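You operate a simulated robot arm through the tools that you are given. There is no shell and no other tool.

You run a simulated two-armed robot. Do the job below in one go: nothing can be reset, and whatever is moved stays where it is left.

Task
Vacuum the flour out of the sack press at the LOW setting.
Fine: Couple the vacuum's grey hose to the PRESS pipe and clamp it before the start. Stop the vacuum and switch it off after.
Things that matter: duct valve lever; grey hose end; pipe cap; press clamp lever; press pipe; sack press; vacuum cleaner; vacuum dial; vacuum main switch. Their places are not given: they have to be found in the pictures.

It is judged by the outcome, as a careful person would: the job done as asked, and still so three seconds after it is handed in. It fails if anything else is knocked over, pushed out of place, dropped, spilled or broken.

Robot
Two 7-joint arms with fingered hands on one trunk that stands fixed in place. Base frame: the origin is at the foot of the trunk, x ahead of it, y to its left, z up. Readings come in mm, degrees, newtons and seconds.
The left shoulder is at [45, 170, 1146], the right one opposite. With the tool pointing down near the work surface each hand reaches from about 100 to 460 mm from the base axis, measured 20 degrees to its own side. Payload 4 kg a hand.
The TCP of each hand is the grasp point between the finger pads, 26 mm short of the fingertips. In the tool frame z runs along the fingers and y along their closing line. The gripper opens to 132 mm; its body begins 73 mm behind the TCP. The gripper is a hand of 4 fingers: y runs from the thumb to the fingers, the wrist lies at [0, 0, -224] in the tool frame, and closing takes about 1.5 s.
Orientation is told as [roll, pitch, yaw] about the base's x, y, z axes, in that order, counted from this pose: with the fingers straight down and closing along the base's y, the tool's x points along the base's -x, its y along +y and its z along -z.

Tools
- The arms move only by the tool arm_command. It takes "left_deltas", "right_deltas" or both (then of equal length, played together; a hand with none holds still); each is a list of rows, each an object of numbers (a shift or turn left out is 0, a gripper value left out holds the last): "wx", "wy", "wz": the turn, a rotation vector about the tool's x, y, z in units of 6 degrees (1.0 is 6 degrees); "x", "y", "z": the shift along the tool's x, y, z in units of 40 mm (1.0 is 40 mm). In form: [{"wx": .., "wy": .., "wz": .., "x": .., "y": .., "z": ..}, ...]. A call has 1 to 20 rows; each row shifts and turns the commanded pose from where the row before left it, along the tool's axes as they then stand. "left_hand" and "right_hand" are, for a hand that has rows, the gripper command, from -1 (shut) to 1 (fully open), values between in proportion, set as the call begins (left out, the last holds). A call with a number of a shift or a turn outside -1 to 1 is refused whole. Each row takes 0.2 s and may step no farther than 50 mm and 8.6 degrees from the row before; otherwise, or with a gripper value out of range, the whole call is refused. Where a pose cannot be reached the arm comes as near as it can. A force on the tool above 80 N (or 10 N above the force at the start of the call, whichever is more), or a blocked arm, ends the call early, and 0.2 s more pass. Each finger travels about 45 mm/s and halts on what it meets, pressing with about 28 N; the grip force reading is that of the motor and also rises with nothing between the fingers. The clock runs only during rows and for 0.2 s after the last one: add rows that do not move to give the fingers time. The reply holds the time, the measured pose of the TCP, the force on the tool along the base axes, the opening and the grip force, in the units named above and with some noise, with the torque about the TCP (base axes, N m) and any sound that the robot's microphone picked up, and new pictures: "show" is both (left out), scene, wrist or none (wrist: the cameras of the hands that moved).
- Cameras (640 x 400 px; columns grow to the right, rows downward): "scene" is now at [139.3, 20.8, 1346.6]; the picture's right is [0.16, -0.99, -0.00], its down [-0.36, -0.06, -0.93] and it looks along [0.92, 0.15, -0.36] (base axes); focal length 214 px, centre (320, 200). "left" rides on the left gripper at [-68, 2, -97] in its tool frame; the picture's right is [-0.03, -1.00, 0.00], its down [0.82, -0.02, -0.58] and it looks along [0.58, -0.01, 0.82] (tool axes); focal length 270 px, centre (320, 200). "right" rides on the right gripper at [68, 2, -97] in its tool frame; the picture's right is [-0.03, 1.00, 0.00], its down [-0.82, -0.02, -0.58] and it looks along [-0.58, -0.01, 0.82] (tool axes); focal length 270 px, centre (320, 200).
- lift_body(by): moves the trunk up (or, below 0, down) by that many mm; the arms and the scene camera ride with it, the base frame stays. It gives what a move gives, with no picture.
- curl_fingers(finger1, finger2, finger3, thumb_bend, hand): sets how far each is bent, from 0 (flat) to 1 (curled in); at 0.3 the hand is open as for a grip, at 0.7 the pads meet at the TCP. One left out holds its place. A second passes; each finger stops where it meets its share of the squeeze, and holds until it gets a number again. A gripper value or a shape takes the hand back. It gives what a move gives, with no picture; readings hold the bend of each and the force on the fingers (four entries, about 0 where the hand has none), thumb and palm.
- preshape(shape, hand): the hand has 4 fingers and takes this shape, open, in about a second: jaw (thumb against the fingers, like two jaws); tri (thumb and two fingers); tip (a fingertip pinch); poke (one finger out to press); point (the index stretched); flat (the hand flat); cup (the hand cupped); fist (a fist). The gripper value then closes the fingers along that shape, each until it touches; the sizes above hold for jaw. It gives what a move gives, with no picture.
- head_to(pan, tilt): turns the head with the scene camera to pan (to the left, within 86 degrees either way) and tilt (down, from -29 to 69), counted from straight ahead of the robot (the tilt from the chest, where the trunk bows). It gives what a move gives, and a new picture of the scene camera.
- point_at(camera, pixels): for up to 12 pixels [column, row] of the newest picture of that camera ("zoom" is the newest enlarged one), the place [x, y, z] in the base frame of the surface seen there, good to about 2 mm, but the place of the scene camera against the robot may be out by one fixed shift of up to 12 mm in any direction. No time passes.
- inspect(camera, box): a new picture of the part [left, top, right, bottom] of that camera's present view, enlarged. No time passes.
- finish_job(): hands the job in; it is judged then, once.

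Open the grippers and draw the arms clear of the work before you hand the job in, unless the task says otherwise.

The tools are called as name(argument=value, ...) on one line, values as JSON. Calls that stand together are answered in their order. arm_command: Moves the arms, as the interface text tells. Its arguments: {"type":"object","properties":{"left_deltas":{"type":"array","items":{"type":"object","properties":{"wx":{"type":"number"},"wy":{"type":"number"},"wz":{"type":"number"},"x":{"type":"number"},"y":{"type":"number"},"z":{"type":"number"}}}},"left_hand":{"type":"number"},"right_deltas":{"type":"array","items":{"type":"object","properties":{"wx":{"type":"number"},"wy":{"type":"number"},"wz":{"type":"number"},"x":{"type":"number"},"y":{"type":"number"},"z":{"type":"number"}}}},"right_hand":{"type":"number"},"show":{"type":"string","enum":["both","scene","wrist","none"]}},"required":[]} The other tools are called the same way: lift_body (by) moves the trunk up or down; preshape (shape, hand) gives the hand a shape; curl_fingers (finger1, finger2, finger3, thumb_bend, hand) moves the fingers one by one; head_to (pan, tilt) turns the head that bears the scene camera; point_at (camera, pixels) gives the place of the surface under pixels of a picture; inspect (camera, box) takes an enlarged picture of a part of a camera's view; finish_job () hands the job in.

At the start:

```text
time_s: 0.0
left_eef_pos: [426.4, 495.0, 1269.9]
left_tcp_rot: [0.0, 0.0, 0.0]
left_wrist_force: [-0.1, 0.1, -0.4]
left_wrist_torque: [-0.01, 0.0, -0.02]
left_grip_width: 131.9
left_gripper_force: 0.0
left_shape: jaw
left_bend: [0.3, 0.3, 0.3, 0.3]
left_finger forces: [0.0, 0.0, 0.0, 0.0, 0.0, 0.0]
right_eef_pos: [471.3, 3.5, 1282.1]
right_tcp_rot: [0.0, 0.2, 0.0]
right_wrist_force: [1.2, -0.9, -0.2]
right_wrist_torque: [0.03, 0.01, 0.01]
right_grip_width: 131.7
right_gripper_force: 0.0
right_shape: jaw
right_bend: [0.3, 0.3, 0.3, 0.3]
right_finger forces: [0.1, 0.0, 0.0, 0.1, 0.0, 0.0]
trunk travel left (down, up): [-375.0, 380.0]
head pan, tilt (commanded): [9.3, 21.3]
```

scene: 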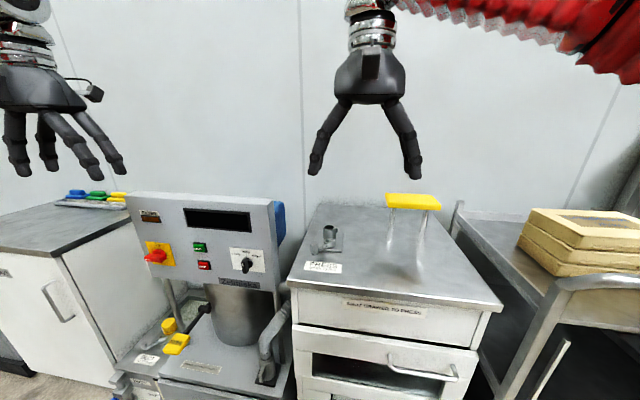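
right: 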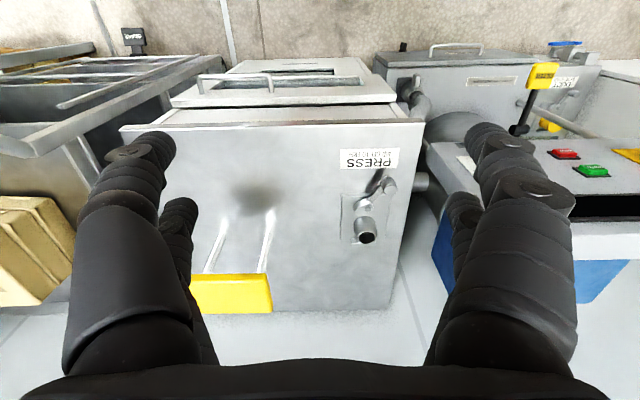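
left: 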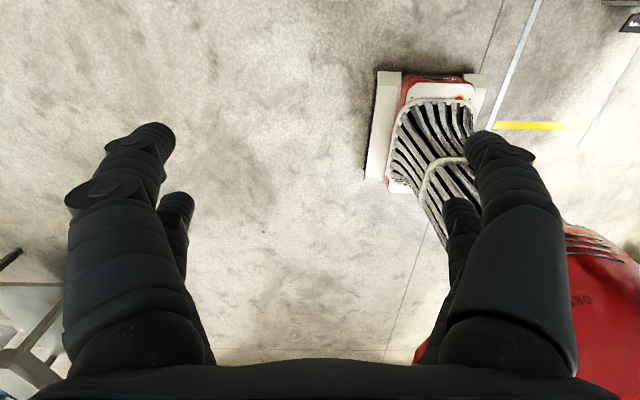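

The scene shows a sack press table with a PRESS pipe around (330,235), a vacuum/packing panel with dial at (248,265) and red switch at (155,255). I'll enlarge the views to understand the parts.

inspect(camera="scene", box=[110, 180, 310, 305])

inspect(camera="scene", box=[280, 180, 480, 305])

inspect(camera="right", box=[320, 30, 640, 230])

inspect(camera="scene", box=[100, 275, 300, 400])

```text
3.20 times, centred on (210, 242) of scene
```

zoom: 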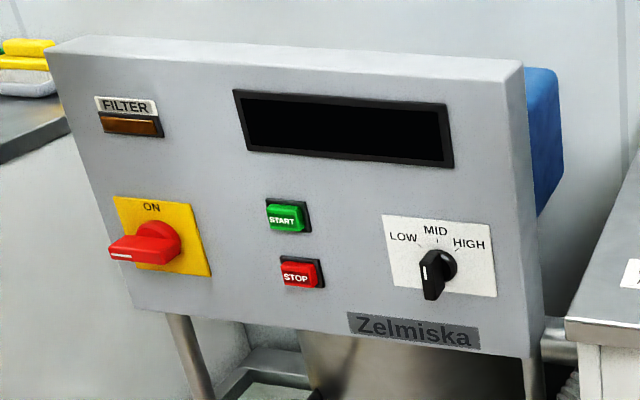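

```text
3.20 times, centred on (380, 242) of scene
```

zoom: 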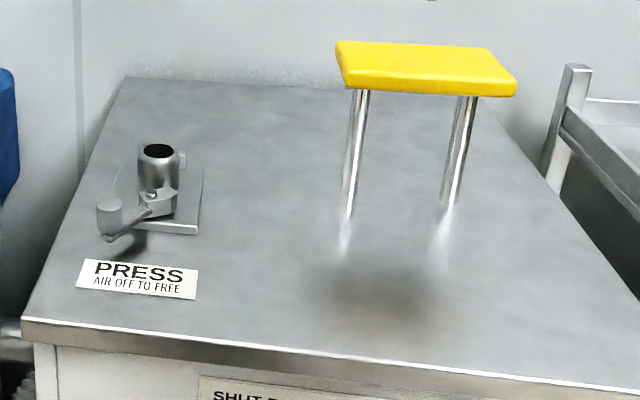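

```text
2.00 times, centred on (480, 130) of right
```

zoom: 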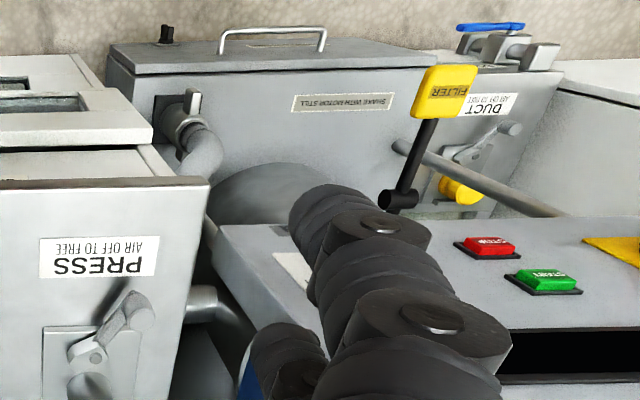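

```text
3.20 times, centred on (200, 338) of scene
```

zoom: 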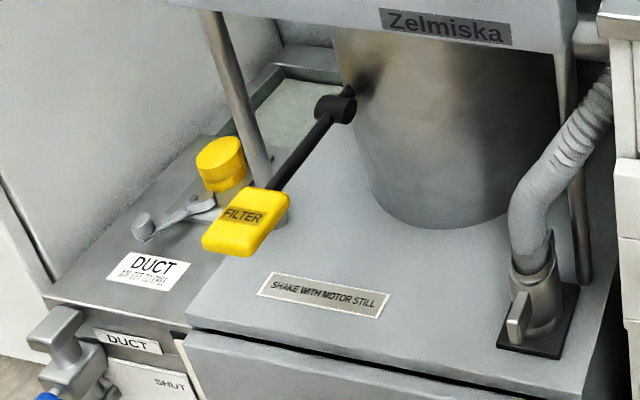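

I see the hose with its end parked at the vacuum base (zoom ~ (535,300)), DUCT clamp/capped pipe and a blue valve lever at the left. I'll tilt the head down for a better view.

head_to(pan=15, tilt=48)

```text
time_s: 0.9
left_eef_pos: [426.3, 494.3, 1271.2]
left_tcp_rot: [0.0, 0.0, -0.1]
left_wrist_force: [-0.7, 0.1, -0.3]
left_wrist_torque: [0.02, 0.03, 0.01]
left_grip_width: 132.1
left_gripper_force: 0.0
left_shape: jaw
left_bend: [0.3, 0.3, 0.3, 0.3]
left_finger forces: [0.0, 0.1, 0.0, 0.0, 0.0, 0.0]
right_eef_pos: [470.7, 3.0, 1283.2]
right_tcp_rot: [0.1, 0.1, 0.1]
right_wrist_force: [0.6, 0.2, 0.1]
right_wrist_torque: [0.01, 0.0, 0.01]
right_grip_width: 132.1
right_gripper_force: 0.0
right_shape: jaw
right_bend: [0.3, 0.3, 0.3, 0.3]
right_finger forces: [0.1, 0.0, 0.0, 0.0, 0.2, 0.1]
trunk travel left (down, up): [-375.0, 380.0]
head pan, tilt (commanded): [15.0, 48.0]
```

scene: 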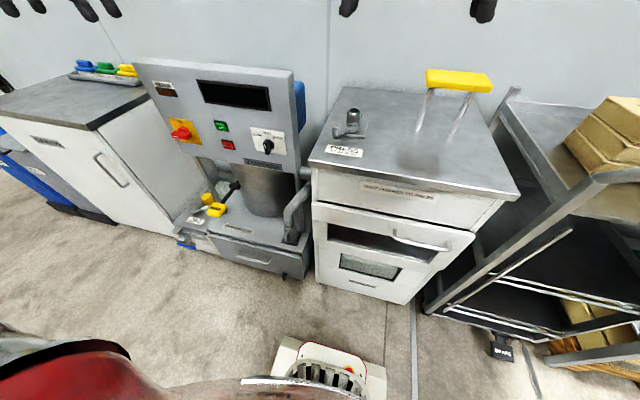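

The whole machine is now visible: vacuum at (150–310, 60–280), press at (310–520, 80–300). I'll zoom into several parts.

inspect(camera="scene", box=[170, 160, 320, 280])

inspect(camera="scene", box=[300, 80, 540, 310])

inspect(camera="scene", box=[310, 90, 400, 165])

inspect(camera="scene", box=[0, 50, 150, 240])

inspect(camera="scene", box=[320, 170, 480, 300])

inspect(camera="scene", box=[0, 300, 400, 400])

```text
3.33 times, centred on (245, 220) of scene
```

zoom: 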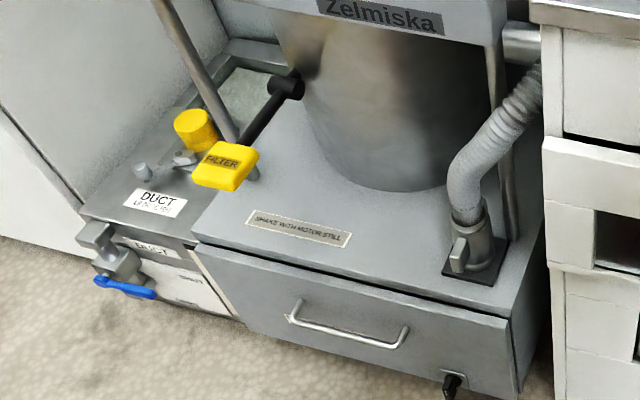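

```text
1.74 times, centred on (420, 195) of scene
```

zoom: 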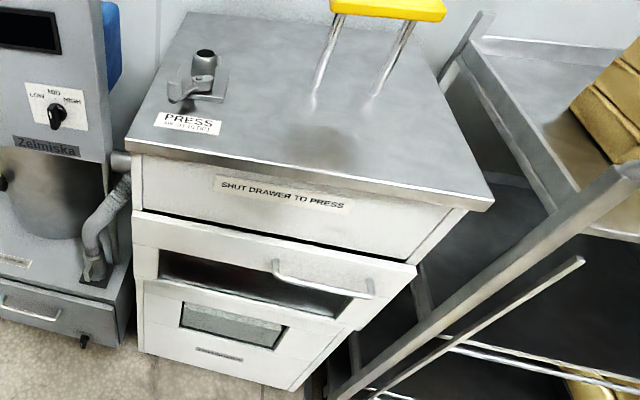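

```text
5.33 times, centred on (355, 128) of scene
```

zoom: 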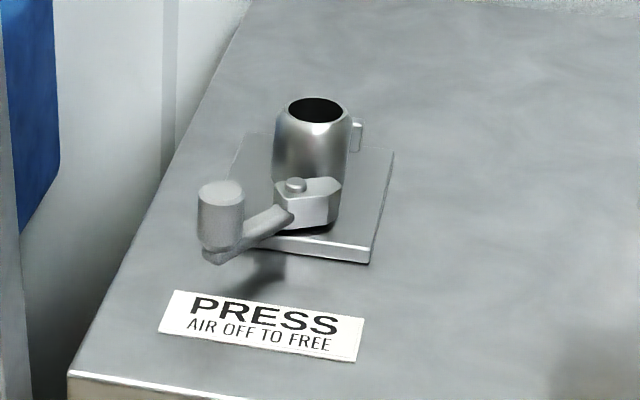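

```text
2.11 times, centred on (75, 145) of scene
```

zoom: 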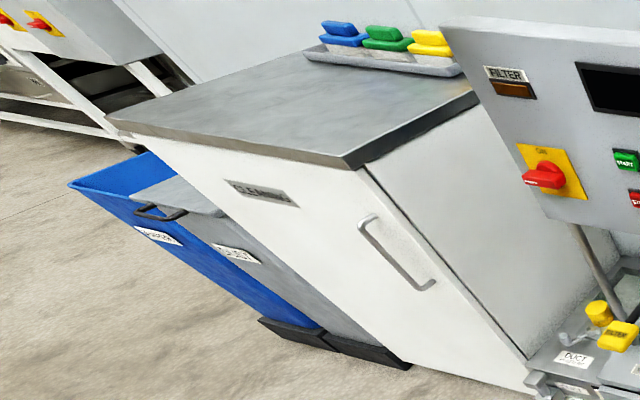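

```text
3.08 times, centred on (400, 235) of scene
```

zoom: 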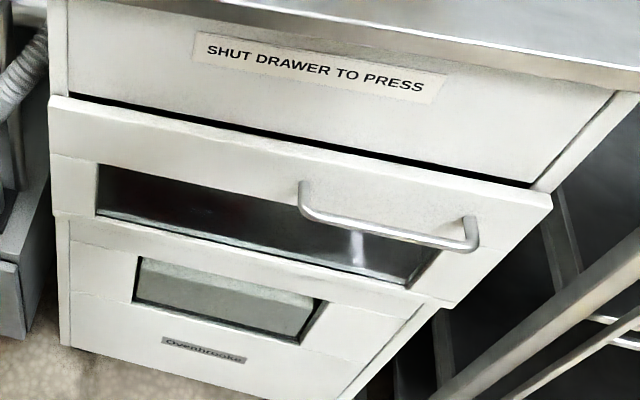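

```text
1.60 times, centred on (200, 350) of scene
```

zoom: 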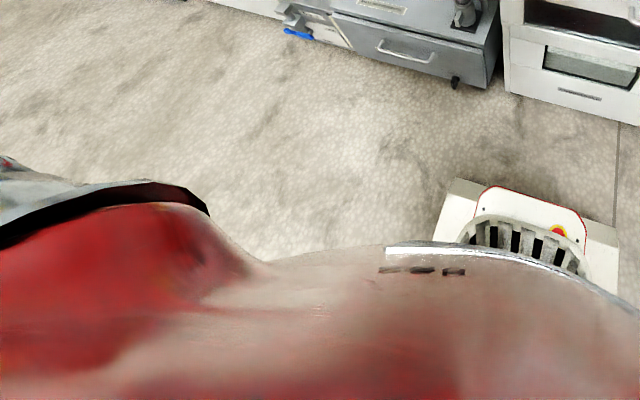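

I'll get coordinates of the key features from the present scene picture.

point_at(camera="scene", pixels=[[353, 112], [338, 133], [340, 150], [181, 132], [221, 126], [228, 145], [268, 147], [217, 210], [209, 199], [290, 240], [184, 245], [300, 172]])

point_at(camera="scene", pixels=[[311, 165], [518, 195], [420, 100], [430, 80], [435, 247], [315, 202], [316, 195], [470, 230], [280, 265], [203, 240], [360, 270], [260, 215]])

```text
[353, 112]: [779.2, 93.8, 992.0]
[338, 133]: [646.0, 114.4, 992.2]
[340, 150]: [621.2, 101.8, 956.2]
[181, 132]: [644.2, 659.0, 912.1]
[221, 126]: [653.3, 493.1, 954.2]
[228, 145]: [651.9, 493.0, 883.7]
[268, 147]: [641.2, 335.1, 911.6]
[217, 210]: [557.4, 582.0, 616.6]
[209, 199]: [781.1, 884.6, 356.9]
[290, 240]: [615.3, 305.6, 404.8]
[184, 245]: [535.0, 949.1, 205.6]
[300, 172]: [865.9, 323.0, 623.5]
```

```text
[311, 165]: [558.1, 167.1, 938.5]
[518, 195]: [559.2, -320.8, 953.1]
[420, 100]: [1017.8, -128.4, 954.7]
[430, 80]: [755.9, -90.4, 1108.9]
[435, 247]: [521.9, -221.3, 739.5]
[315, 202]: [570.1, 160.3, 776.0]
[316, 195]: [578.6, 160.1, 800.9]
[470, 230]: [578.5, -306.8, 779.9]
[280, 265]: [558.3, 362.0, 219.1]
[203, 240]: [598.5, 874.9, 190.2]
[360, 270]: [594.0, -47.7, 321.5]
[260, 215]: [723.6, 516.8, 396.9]
```

The base of the vacuum is low (z≈400) and the press top is at z≈955. I'll zoom tightly on the hose region and the duct region.

inspect(camera="scene", box=[260, 160, 330, 260])

inspect(camera="scene", box=[165, 180, 265, 260])

inspect(camera="right", box=[350, 40, 480, 200])

```text
4.00 times, centred on (295, 210) of scene
```

zoom: 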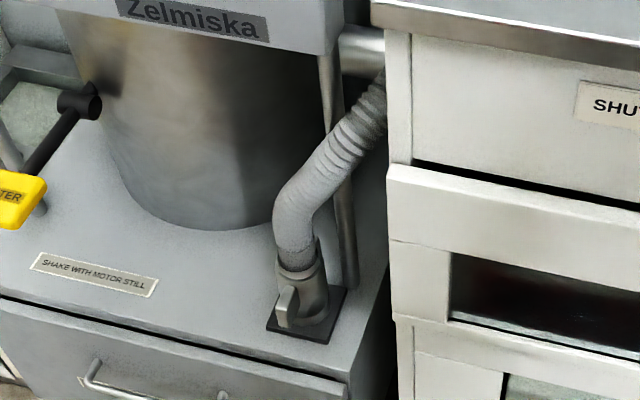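

```text
5.00 times, centred on (215, 220) of scene
```

zoom: 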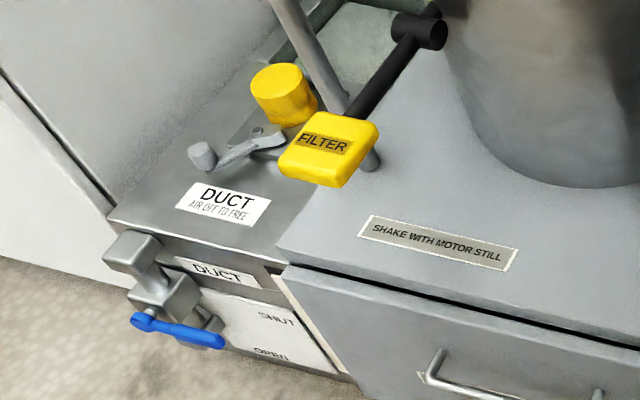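

```text
2.50 times, centred on (415, 120) of right
```

zoom: 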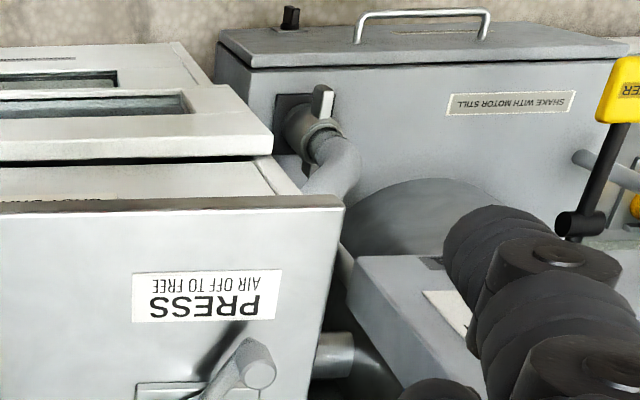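

I'll take tight zooms on the panel: the main switch, the dial and the lamps.

inspect(camera="scene", box=[240, 118, 300, 168])

inspect(camera="scene", box=[140, 70, 260, 160])

inspect(camera="scene", box=[325, 100, 385, 160])

```text
8.00 times, centred on (270, 143) of scene
```

zoom: 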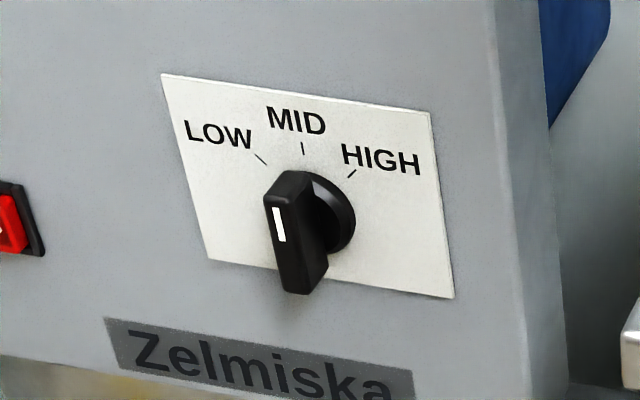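

```text
4.44 times, centred on (200, 115) of scene
```

zoom: 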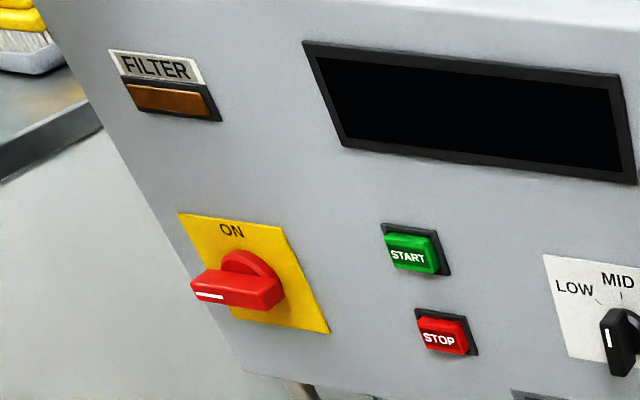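

```text
6.67 times, centred on (355, 130) of scene
```

zoom: 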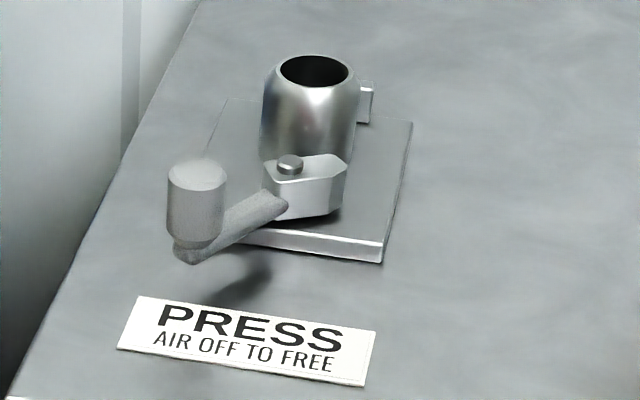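

The dial stands at MID and the main switch handle is horizontal (OFF). I'll measure the press clamp parts in this zoom.

point_at(camera="zoom", pixels=[[288, 160], [197, 172], [195, 215], [240, 215], [310, 165], [281, 75], [347, 75], [313, 100], [310, 130], [367, 90], [380, 255], [310, 200]])

inspect(camera="scene", box=[185, 185, 235, 230])

```text
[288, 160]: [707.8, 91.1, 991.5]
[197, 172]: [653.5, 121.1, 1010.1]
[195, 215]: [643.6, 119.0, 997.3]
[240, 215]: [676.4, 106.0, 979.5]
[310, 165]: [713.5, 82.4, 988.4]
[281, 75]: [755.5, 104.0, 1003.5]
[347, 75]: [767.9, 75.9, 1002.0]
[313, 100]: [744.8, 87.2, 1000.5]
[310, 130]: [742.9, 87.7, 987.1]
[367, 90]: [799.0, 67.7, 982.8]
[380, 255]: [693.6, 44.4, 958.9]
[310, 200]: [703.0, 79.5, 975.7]
```

```text
8.89 times, centred on (210, 208) of scene
```

zoom: 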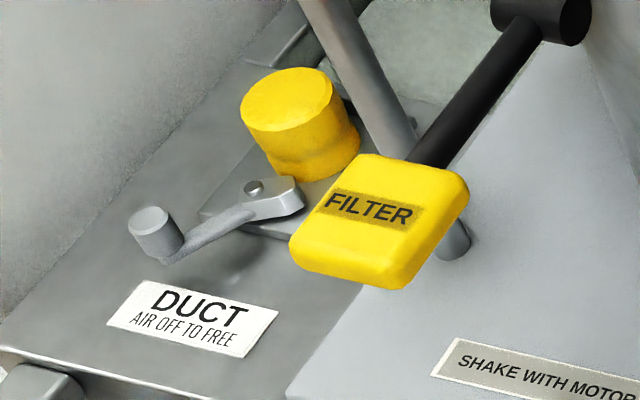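

Press pipe centre is about (763, 90), top z≈1003; the clamp knob is at about (650, 120, 1000). I'll pitch the left hand forward (fingers horizontal) so its camera looks ahead and down.

arm_command(left_deltas=[{"wy": -1}, {"wy": -1}, {"wy": -1}, {"wy": -1}, {"wy": -1}, {"wy": -1}, {"wy": -1}, {"wy": -1}, {"wy": -1}, {"wy": -1}, {"wy": -1}, {"wy": -1}, {"wy": -1}, {"wy": -1}, {"wy": -1}])

```text
time_s: 4.1
left_eef_pos: [424.5, 494.0, 1270.0]
left_tcp_rot: [-94.0, -89.9, 93.9]
left_wrist_force: [0.1, -0.2, -0.1]
left_wrist_torque: [-0.03, -0.03, -0.02]
left_grip_width: 132.0
left_gripper_force: 0.0
left_shape: jaw
left_bend: [0.3, 0.3, 0.3, 0.3]
left_finger forces: [0.1, 0.0, 0.0, 0.1, 0.0, 0.0]
right_eef_pos: [471.9, 4.0, 1282.4]
right_tcp_rot: [0.0, 0.0, 0.1]
right_wrist_force: [1.1, -0.4, 0.1]
right_wrist_torque: [-0.01, 0.0, 0.03]
right_grip_width: 132.1
right_gripper_force: 0.0
right_shape: jaw
right_bend: [0.3, 0.3, 0.3, 0.3]
right_finger forces: [0.0, 0.1, 0.1, 0.0, 0.0, 0.1]
trunk travel left (down, up): [-375.0, 380.0]
head pan, tilt (commanded): [15.0, 48.0]
```

scene: 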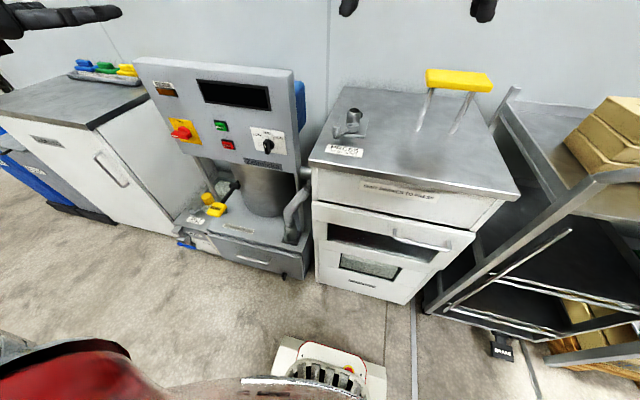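
left: 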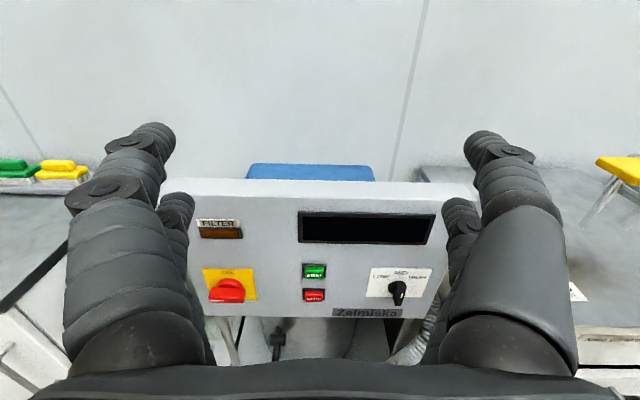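

The left wrist camera now sees the panel: main switch (228,290), START (315,271), STOP (315,295), dial (397,290). I'll move the right hand back out of the way, then lower the trunk to view the hose and clamp region.

arm_command(right_deltas=[{"x": 1, "y": 0}, {"x": 1, "y": -0.5}, {"y": -1}, {"y": -1}, {"y": -1}], show="none")

lift_body(by=-300)

head_to(pan=25, tilt=45)

```text
time_s: 5.3
left_eef_pos: [425.8, 493.4, 1271.3]
left_tcp_rot: [65.0, -89.9, -64.9]
left_wrist_force: [0.8, -0.2, -0.3]
left_wrist_torque: [0.03, 0.01, 0.04]
left_grip_width: 132.0
left_gripper_force: 0.1
left_shape: jaw
left_bend: [0.3, 0.3, 0.3, 0.3]
left_finger forces: [0.0, 0.1, 0.0, 0.0, 0.0, 0.0]
right_eef_pos: [390.1, -137.9, 1283.4]
right_tcp_rot: [0.0, 0.1, 0.0]
right_wrist_force: [0.4, -0.5, 0.1]
right_wrist_torque: [0.04, 0.0, 0.01]
right_grip_width: 131.8
right_gripper_force: 0.0
right_shape: jaw
right_bend: [0.3, 0.3, 0.3, 0.3]
right_finger forces: [0.0, 0.0, 0.0, 0.0, 0.0, 0.0]
trunk travel left (down, up): [-375.0, 380.0]
head pan, tilt (commanded): [15.0, 48.0]
```

```text
time_s: 8.3
left_eef_pos: [435.2, 494.3, 963.0]
left_tcp_rot: [0.4, -88.5, -0.3]
left_wrist_force: [1.1, 0.6, -0.3]
left_wrist_torque: [-0.01, 0.01, 0.0]
left_grip_width: 131.9
left_gripper_force: 0.1
left_shape: jaw
left_bend: [0.3, 0.3, 0.3, 0.3]
left_finger forces: [0.0, 0.1, 0.0, 0.0, 0.0, 0.0]
right_eef_pos: [391.2, -136.8, 982.8]
right_tcp_rot: [-0.1, -0.1, 0.0]
right_wrist_force: [-0.2, 0.2, 0.2]
right_wrist_torque: [0.03, -0.01, 0.0]
right_grip_width: 131.7
right_gripper_force: 0.0
right_shape: jaw
right_bend: [0.3, 0.3, 0.3, 0.3]
right_finger forces: [0.0, 0.1, 0.0, 0.0, 0.0, 0.0]
trunk travel left (down, up): [-75.0, 680.0]
head pan, tilt (commanded): [15.0, 48.0]
```

```text
time_s: 9.0
left_eef_pos: [434.4, 493.6, 961.7]
left_tcp_rot: [0.1, -88.4, 0.0]
left_wrist_force: [-0.6, -0.4, 0.0]
left_wrist_torque: [0.04, -0.02, 0.0]
left_grip_width: 131.9
left_gripper_force: 0.0
left_shape: jaw
left_bend: [0.3, 0.3, 0.3, 0.3]
left_finger forces: [0.1, 0.0, 0.1, 0.0, 0.1, 0.0]
right_eef_pos: [391.6, -136.6, 982.4]
right_tcp_rot: [0.0, 0.1, 0.1]
right_wrist_force: [0.0, -0.2, 1.3]
right_wrist_torque: [0.0, 0.02, 0.06]
right_grip_width: 131.8
right_gripper_force: 0.1
right_shape: jaw
right_bend: [0.3, 0.3, 0.3, 0.3]
right_finger forces: [0.0, 0.0, 0.1, 0.0, 0.0, 0.1]
trunk travel left (down, up): [-75.0, 680.0]
head pan, tilt (commanded): [25.0, 45.0]
```

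scene: 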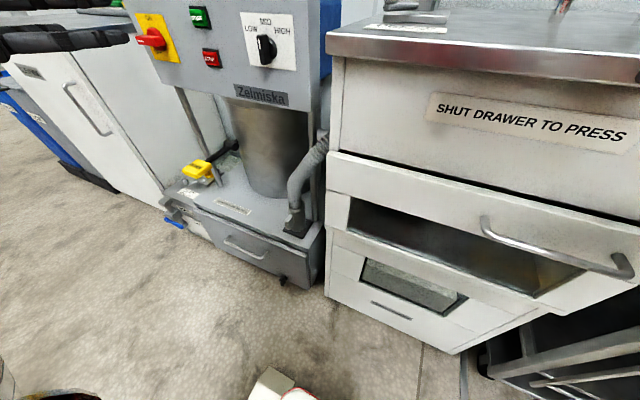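

Now the hose end at (298,215) is visible. I'll zoom in there and measure.

inspect(camera="scene", box=[265, 130, 345, 250])

point_at(camera="zoom", pixels=[[320, 300], [320, 100]])

inspect(camera="scene", box=[150, 140, 260, 240])

```text
3.33 times, centred on (305, 190) of scene
```

zoom: 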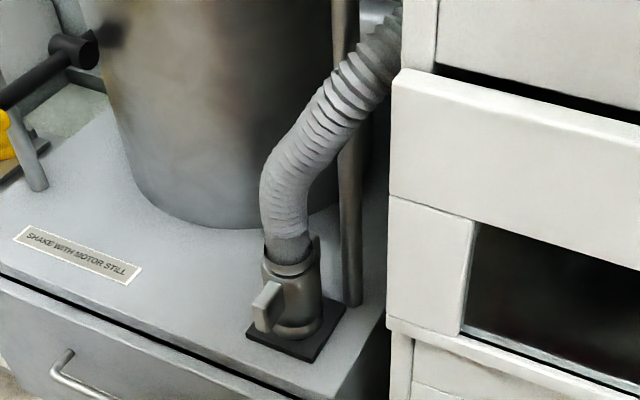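

```text
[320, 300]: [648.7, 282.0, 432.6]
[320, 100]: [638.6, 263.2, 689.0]
```

```text
4.00 times, centred on (205, 190) of scene
```

zoom: 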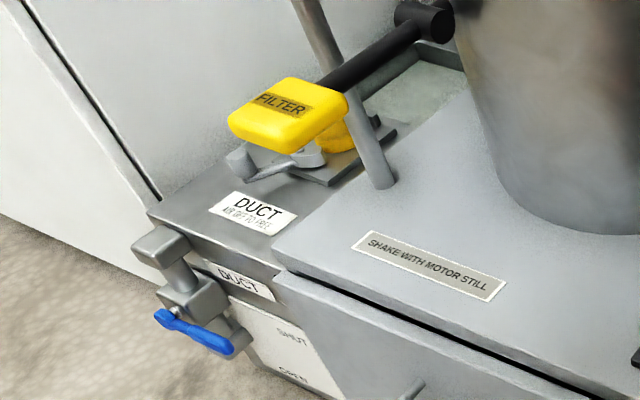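

I'll zoom tighter on the hose cuff and measure its points.

inspect(camera="scene", box=[275, 185, 325, 245])

```text
6.67 times, centred on (300, 215) of scene
```

zoom: 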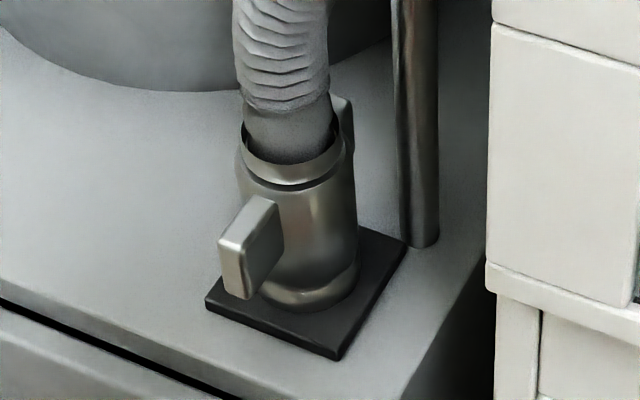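

point_at(camera="zoom", pixels=[[245, 235], [270, 220], [300, 170], [300, 240], [355, 240], [345, 170], [290, 130], [285, 80], [345, 110], [340, 345], [430, 240], [318, 295]])

```text
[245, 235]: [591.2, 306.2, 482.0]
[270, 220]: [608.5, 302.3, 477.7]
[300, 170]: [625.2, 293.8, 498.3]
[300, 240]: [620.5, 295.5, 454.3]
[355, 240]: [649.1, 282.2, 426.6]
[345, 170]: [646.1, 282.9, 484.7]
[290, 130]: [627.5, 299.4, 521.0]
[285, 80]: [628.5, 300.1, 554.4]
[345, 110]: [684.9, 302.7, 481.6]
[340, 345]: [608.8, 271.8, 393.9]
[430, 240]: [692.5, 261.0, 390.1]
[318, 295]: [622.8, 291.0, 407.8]
```

The cuff has two ears (front at x≈591–610, back at x≈685) and stands about z 395–500 near (645, 298). Let me check where the robot's own base object is, then bring the left camera closer.

point_at(camera="scene", pixels=[[268, 385], [285, 390], [60, 398], [5, 380], [297, 396]])

arm_command(left_deltas=[{"x": 1}, {"x": 1}, {"x": 1}, {"x": 1}, {"x": 1}, {"x": 1, "y": -0.5}, {"x": 1, "y": -0.5}, {"x": 0.5, "y": -1}, {"y": -1}, {"y": -1}])

```text
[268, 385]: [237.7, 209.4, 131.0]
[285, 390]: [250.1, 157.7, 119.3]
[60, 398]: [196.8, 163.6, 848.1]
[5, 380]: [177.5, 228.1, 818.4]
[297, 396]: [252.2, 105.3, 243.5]
```

```text
time_s: 11.2
left_eef_pos: [482.6, 420.1, 672.9]
left_tcp_rot: [0.1, -88.1, -0.4]
left_wrist_force: [-0.3, 0.5, 0.0]
left_wrist_torque: [-0.02, 0.0, 0.0]
left_grip_width: 132.0
left_gripper_force: 0.0
left_shape: jaw
left_bend: [0.3, 0.3, 0.3, 0.3]
left_finger forces: [0.1, 0.1, 0.0, 0.0, 0.0, 0.0]
left hand out of reach, approached as far as the arm can: row 2, 3, 7, 8, 9, 10
right_eef_pos: [390.6, -137.6, 983.0]
right_tcp_rot: [0.0, 0.1, 0.1]
right_wrist_force: [-0.6, -0.3, 0.0]
right_wrist_torque: [0.0, 0.02, 0.01]
right_grip_width: 131.8
right_gripper_force: 0.0
right_shape: jaw
right_bend: [0.3, 0.3, 0.3, 0.3]
right_finger forces: [0.1, 0.0, 0.0, 0.0, 0.0, 0.0]
trunk travel left (down, up): [-75.0, 680.0]
head pan, tilt (commanded): [25.0, 45.0]
```

scene: 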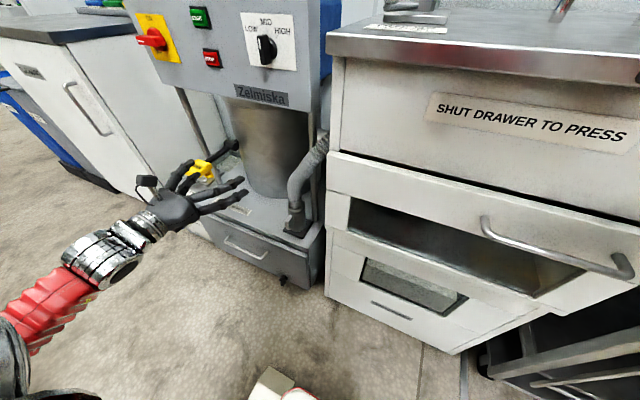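
left: 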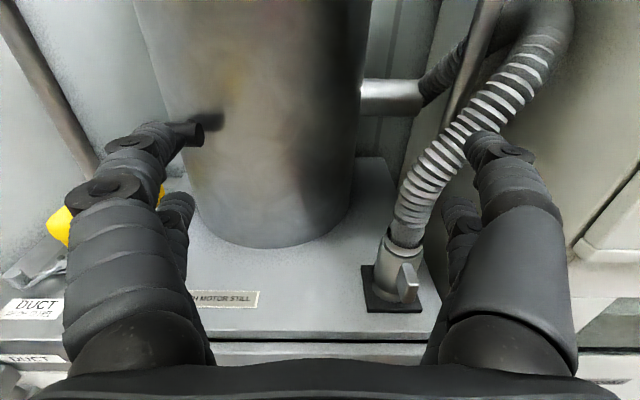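

The left camera shows the hose leaving the tank pipe at (390,95), looping right, and going into the cuff at (400,265). I'll zoom on it.

inspect(camera="left", box=[340, 200, 460, 325])

point_at(camera="left", pixels=[[408, 280], [395, 270], [388, 240], [408, 240], [400, 210], [500, 100], [560, 30], [390, 97], [460, 75]])

```text
3.20 times, centred on (400, 262) of left
```

zoom: 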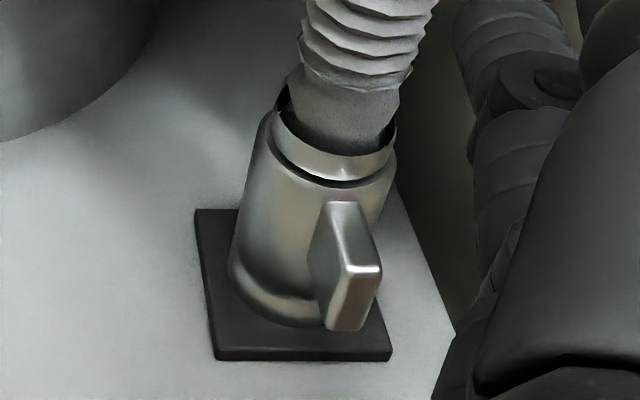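

```text
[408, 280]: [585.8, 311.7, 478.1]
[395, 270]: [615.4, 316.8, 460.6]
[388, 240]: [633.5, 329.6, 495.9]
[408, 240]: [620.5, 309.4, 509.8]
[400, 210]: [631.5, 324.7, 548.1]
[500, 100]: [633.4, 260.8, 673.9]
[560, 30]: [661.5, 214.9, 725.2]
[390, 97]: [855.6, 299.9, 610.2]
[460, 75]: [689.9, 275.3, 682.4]
```

The wrist camera puts the cuff's front ear at (586, 312, 478), showing a small fixed shift of the scene camera. Before grabbing, I'll raise the trunk again to study the clamps (duct clamped vs press).

lift_body(by=300)

head_to(pan=30, tilt=40)

```text
time_s: 14.2
left_eef_pos: [441.5, 421.1, 1093.4]
left_tcp_rot: [-180.0, -74.6, 180.0]
left_wrist_force: [0.8, -0.3, 0.2]
left_wrist_torque: [0.01, 0.0, -0.01]
left_grip_width: 131.8
left_gripper_force: 0.0
left_shape: jaw
left_bend: [0.3, 0.3, 0.3, 0.3]
left_finger forces: [0.0, 0.0, 0.0, 0.1, 0.0, 0.0]
right_eef_pos: [391.0, -137.8, 1281.7]
right_tcp_rot: [0.0, 0.1, 0.0]
right_wrist_force: [0.0, 0.6, -0.3]
right_wrist_torque: [0.03, 0.0, 0.0]
right_grip_width: 131.7
right_gripper_force: 0.1
right_shape: jaw
right_bend: [0.3, 0.3, 0.3, 0.3]
right_finger forces: [0.0, 0.1, 0.1, 0.0, 0.0, 0.1]
trunk travel left (down, up): [-375.0, 380.0]
head pan, tilt (commanded): [25.0, 45.0]
```

```text
time_s: 14.9
left_eef_pos: [440.3, 421.5, 1092.8]
left_tcp_rot: [-180.0, -74.7, -180.1]
left_wrist_force: [0.4, 0.0, 0.6]
left_wrist_torque: [0.01, -0.01, -0.01]
left_grip_width: 131.9
left_gripper_force: 0.1
left_shape: jaw
left_bend: [0.3, 0.3, 0.3, 0.3]
left_finger forces: [0.0, 0.1, 0.0, 0.1, 0.1, 0.0]
right_eef_pos: [391.2, -135.9, 1283.1]
right_tcp_rot: [-0.1, 0.0, 0.0]
right_wrist_force: [-0.2, 0.4, -0.4]
right_wrist_torque: [0.01, -0.01, -0.02]
right_grip_width: 131.9
right_gripper_force: 0.0
right_shape: jaw
right_bend: [0.3, 0.3, 0.3, 0.3]
right_finger forces: [0.0, 0.0, 0.0, 0.0, 0.0, 0.0]
trunk travel left (down, up): [-375.0, 380.0]
head pan, tilt (commanded): [30.0, 40.0]
```

scene: 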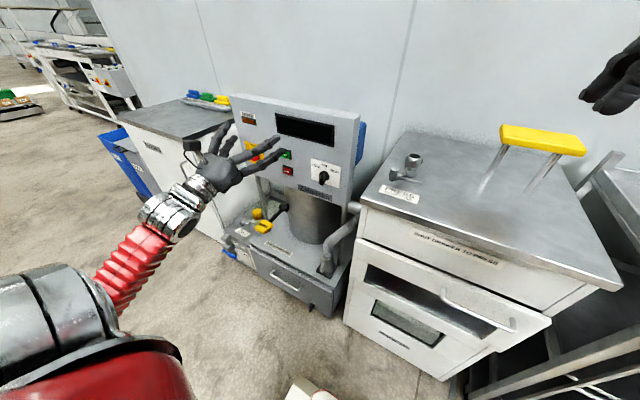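

Let me zoom in on both clamps from this view.

inspect(camera="scene", box=[220, 195, 290, 265])

arm_command(left_deltas=[{"x": 0}], show="wrist")

```text
5.71 times, centred on (255, 230) of scene
```

zoom: 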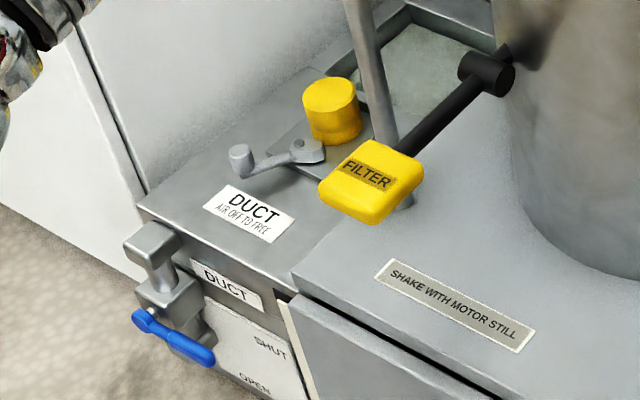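

```text
time_s: 15.3
left_eef_pos: [440.3, 422.1, 1091.8]
left_tcp_rot: [-180.0, -74.7, -180.0]
left_wrist_force: [0.5, -0.5, -0.3]
left_wrist_torque: [0.01, 0.02, 0.02]
left_grip_width: 131.8
left_gripper_force: 0.1
left_shape: jaw
left_bend: [0.3, 0.3, 0.3, 0.3]
left_finger forces: [0.0, 0.0, 0.0, 0.0, 0.0, 0.1]
right_eef_pos: [391.1, -136.9, 1281.7]
right_tcp_rot: [0.0, 0.0, 0.1]
right_wrist_force: [0.1, 0.9, 0.5]
right_wrist_torque: [0.0, -0.01, -0.01]
right_grip_width: 131.9
right_gripper_force: 0.0
right_shape: jaw
right_bend: [0.3, 0.3, 0.3, 0.3]
right_finger forces: [0.1, 0.0, 0.1, 0.1, 0.0, 0.1]
trunk travel left (down, up): [-375.0, 380.0]
head pan, tilt (commanded): [30.0, 40.0]
```

left: 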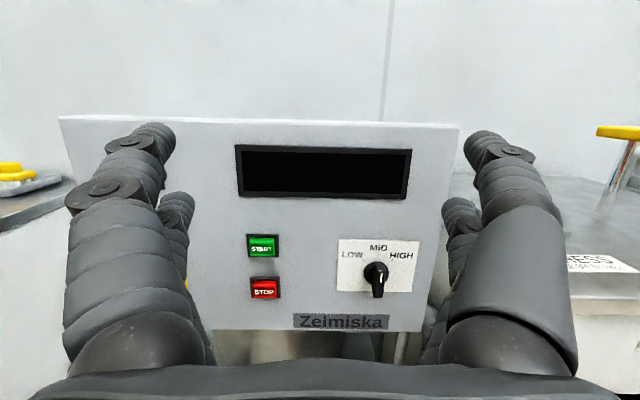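

I'll measure the duct clamp parts (cap, pivot, knob) and compare with the press clamp.

point_at(camera="zoom", pixels=[[330, 92], [310, 97], [350, 97], [299, 142], [310, 155], [270, 160], [240, 150], [242, 165], [275, 155], [205, 210], [150, 325], [200, 355]])

inspect(camera="scene", box=[375, 140, 435, 200])

```text
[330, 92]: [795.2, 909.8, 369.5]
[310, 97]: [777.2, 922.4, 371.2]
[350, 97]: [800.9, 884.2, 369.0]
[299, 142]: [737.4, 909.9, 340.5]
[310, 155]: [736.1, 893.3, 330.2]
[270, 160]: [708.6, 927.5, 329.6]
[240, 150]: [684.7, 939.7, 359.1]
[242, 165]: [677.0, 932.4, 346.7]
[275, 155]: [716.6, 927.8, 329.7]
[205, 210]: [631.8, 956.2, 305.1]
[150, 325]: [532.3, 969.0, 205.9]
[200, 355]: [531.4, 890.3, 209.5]
```

```text
6.67 times, centred on (405, 170) of scene
```

zoom: 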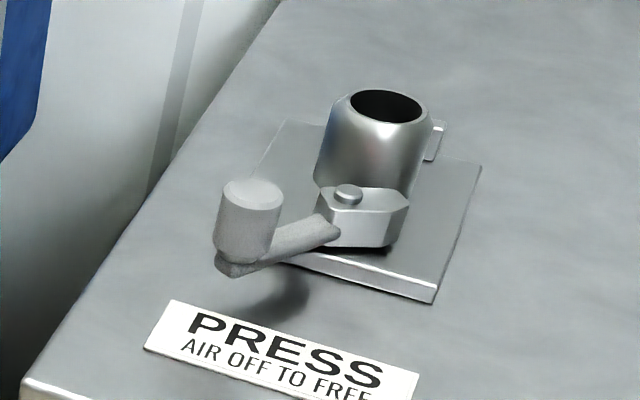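

The duct and press levers stand at the same angle (both from pivot to knob ≈ (−57, +29)). I'll bring the left camera over the press pipe for a top-down closeup; first pitch the hand to about 45° down.

arm_command(left_deltas=[{"wy": 1}, {"wy": 1}, {"wy": 1}, {"wy": 1}, {"wy": 1}, {"wy": 1}, {"wy": 1}, {"wy": 1}, {"wy": 1}, {"wy": 1}], show="none")

```text
time_s: 17.5
left_eef_pos: [454.6, 434.2, 1088.5]
left_tcp_rot: [0.1, -45.2, -0.1]
left_wrist_force: [0.0, -0.4, -0.2]
left_wrist_torque: [0.02, -0.01, 0.02]
left_grip_width: 132.1
left_gripper_force: 0.1
left_shape: jaw
left_bend: [0.3, 0.3, 0.3, 0.3]
left_finger forces: [0.0, 0.0, 0.0, 0.1, 0.0, 0.1]
left hand out of reach, approached as far as the arm can: row 1, 2, 3
right_eef_pos: [391.5, -138.7, 1281.7]
right_tcp_rot: [0.0, 0.1, 0.1]
right_wrist_force: [-1.0, -0.8, 0.8]
right_wrist_torque: [0.0, 0.01, 0.04]
right_grip_width: 131.8
right_gripper_force: 0.0
right_shape: jaw
right_bend: [0.3, 0.3, 0.3, 0.3]
right_finger forces: [0.0, 0.0, 0.1, 0.0, 0.1, 0.1]
trunk travel left (down, up): [-375.0, 380.0]
head pan, tilt (commanded): [30.0, 40.0]
```

Now I move the left hand over the press pipe at a safe height.

arm_command(left_deltas=[{"x": -0.53, "z": -0.53}, {"x": -0.53, "z": -0.53}, {"x": -0.395, "y": -0.706, "z": 0.418}, {"x": -0.395, "y": -0.706, "z": 0.418}, {"x": -0.395, "y": -0.706, "z": 0.418}, {"x": -0.395, "y": -0.706, "z": 0.418}, {"x": -0.395, "y": -0.706, "z": 0.418}, {"x": -0.395, "y": -0.706, "z": 0.418}, {"x": -0.395, "y": -0.706, "z": 0.418}, {"x": -0.395, "y": -0.706, "z": 0.418}, {"x": -0.395, "y": -0.706, "z": 0.418}, {"x": -0.395, "y": -0.706, "z": 0.418}, {"x": -0.395, "y": -0.706, "z": 0.418}, {"x": -0.395, "y": -0.706, "z": 0.418}])

```text
time_s: 20.5
left_eef_pos: [728.4, 95.0, 1142.6]
left_tcp_rot: [0.1, -45.3, 0.0]
left_wrist_force: [-0.5, 0.5, 0.4]
left_wrist_torque: [-0.03, 0.04, -0.02]
left_grip_width: 132.1
left_gripper_force: 0.1
left_shape: jaw
left_bend: [0.3, 0.3, 0.3, 0.3]
left_finger forces: [0.0, 0.0, 0.0, 0.1, 0.0, 0.1]
right_eef_pos: [391.8, -138.9, 1281.7]
right_tcp_rot: [0.0, 0.1, 0.1]
right_wrist_force: [0.0, -0.5, 0.9]
right_wrist_torque: [0.0, -0.03, 0.02]
right_grip_width: 132.0
right_gripper_force: 0.0
right_shape: jaw
right_bend: [0.3, 0.3, 0.3, 0.3]
right_finger forces: [0.0, 0.0, 0.2, 0.1, 0.0, 0.1]
trunk travel left (down, up): [-375.0, 380.0]
head pan, tilt (commanded): [30.0, 40.0]
```

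scene: 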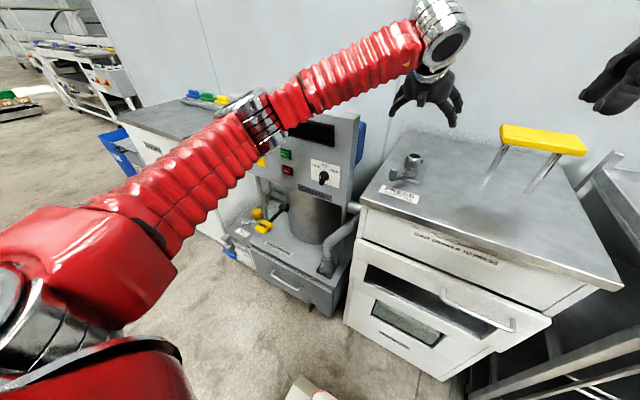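
left: 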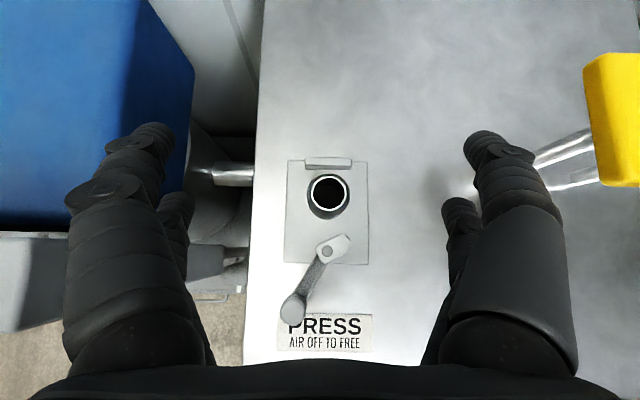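

Excellent top-down view: pipe at (329,193), cam block (335,247), knob (293,310). I'll zoom in.

inspect(camera="left", box=[260, 140, 400, 355])

point_at(camera="left", pixels=[[329, 178], [329, 206], [312, 193], [346, 193], [325, 253], [345, 240], [293, 310], [310, 285], [328, 163], [290, 200], [366, 200], [325, 262]])

```text
1.86 times, centred on (330, 248) of left
```

zoom: 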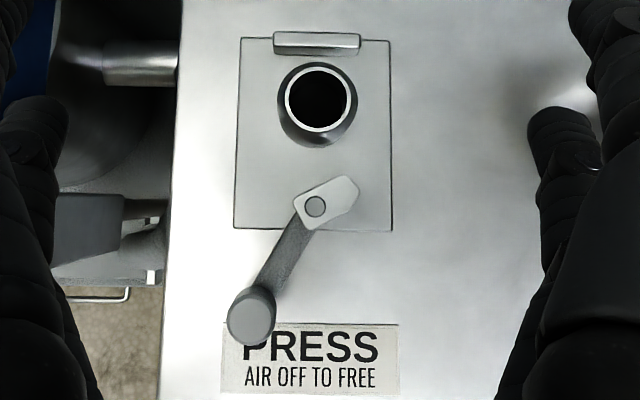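

```text
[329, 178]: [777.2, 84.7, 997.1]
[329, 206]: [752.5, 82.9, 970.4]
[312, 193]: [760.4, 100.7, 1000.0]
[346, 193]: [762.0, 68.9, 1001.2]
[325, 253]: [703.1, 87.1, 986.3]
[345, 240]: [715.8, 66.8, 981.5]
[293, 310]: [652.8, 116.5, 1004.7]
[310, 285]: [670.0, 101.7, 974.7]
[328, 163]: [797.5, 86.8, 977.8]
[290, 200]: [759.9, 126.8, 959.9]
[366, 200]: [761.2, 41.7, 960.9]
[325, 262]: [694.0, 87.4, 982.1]
```

The cam nose points to the right of the pipe now (open); swinging the knob to the right (−y) would turn the nose toward the pipe. I'll measure the gap between the vacuum panel/blue box and the press for the hose path.

point_at(camera="left", pixels=[[30, 250], [62, 300], [190, 80], [185, 180], [210, 260], [240, 262], [225, 173], [252, 60], [246, 350], [222, 293], [160, 60], [40, 325]])

inspect(camera="left", box=[0, 100, 270, 370])

```text
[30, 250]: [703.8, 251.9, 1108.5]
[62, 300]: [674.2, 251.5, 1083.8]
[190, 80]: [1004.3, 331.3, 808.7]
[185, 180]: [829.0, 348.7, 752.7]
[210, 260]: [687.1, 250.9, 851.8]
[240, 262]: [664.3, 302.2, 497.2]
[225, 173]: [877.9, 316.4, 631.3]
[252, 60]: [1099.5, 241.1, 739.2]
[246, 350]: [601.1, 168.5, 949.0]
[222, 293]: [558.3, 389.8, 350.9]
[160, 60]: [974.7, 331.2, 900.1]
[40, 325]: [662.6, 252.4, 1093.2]
```

```text
1.48 times, centred on (135, 235) of left
```

zoom: 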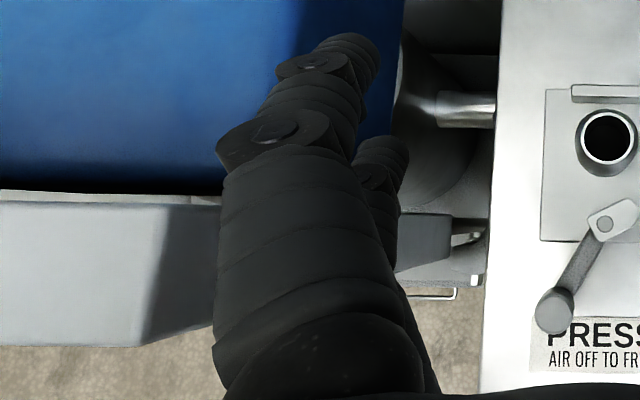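

Panel's right face is at y≈251 (x 650–710), the press edge at y≈168, and pipe axis ≈ (762, 85). Now I retract the left hand to the front, clear of the press, and pitch it to ~65°.

arm_command(left_deltas=[{"x": 0.438, "y": 0.5125, "z": -0.438}, {"x": 0.438, "y": 0.5125, "z": -0.438}, {"x": 0.438, "y": 0.5125, "z": -0.438}, {"x": 0.438, "y": 0.5125, "z": -0.438}, {"x": 0.438, "y": 0.5125, "z": -0.438}, {"x": 0.438, "y": 0.5125, "z": -0.438}, {"x": 0.438, "y": 0.5125, "z": -0.438}, {"x": 0.438, "y": 0.5125, "z": -0.438}, {"x": 0.438, "y": 0.5125, "z": -0.438}, {"x": 0.438, "y": 0.5125, "z": -0.438}, {"wy": -0.83}, {"wy": -0.83}, {"wy": -0.83}, {"wy": -0.83}], show="scene")

```text
time_s: 23.5
left_eef_pos: [495.3, 304.4, 1145.1]
left_tcp_rot: [0.1, -65.3, -0.1]
left_wrist_force: [-0.6, 0.3, 0.3]
left_wrist_torque: [0.02, -0.03, -0.02]
left_grip_width: 131.9
left_gripper_force: 0.1
left_shape: jaw
left_bend: [0.3, 0.3, 0.3, 0.3]
left_finger forces: [0.1, 0.0, 0.1, 0.1, 0.0, 0.0]
left hand out of reach, approached as far as the arm can: row 14
right_eef_pos: [391.4, -137.8, 1282.9]
right_tcp_rot: [0.0, 0.2, 0.0]
right_wrist_force: [0.1, 0.0, 0.1]
right_wrist_torque: [0.03, 0.01, -0.02]
right_grip_width: 132.0
right_gripper_force: 0.1
right_shape: jaw
right_bend: [0.3, 0.3, 0.3, 0.3]
right_finger forces: [0.0, 0.1, 0.1, 0.0, 0.0, 0.0]
trunk travel left (down, up): [-375.0, 380.0]
head pan, tilt (commanded): [30.0, 40.0]
```

scene: 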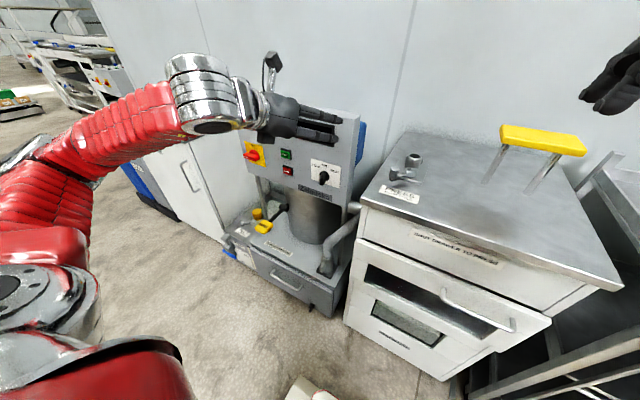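

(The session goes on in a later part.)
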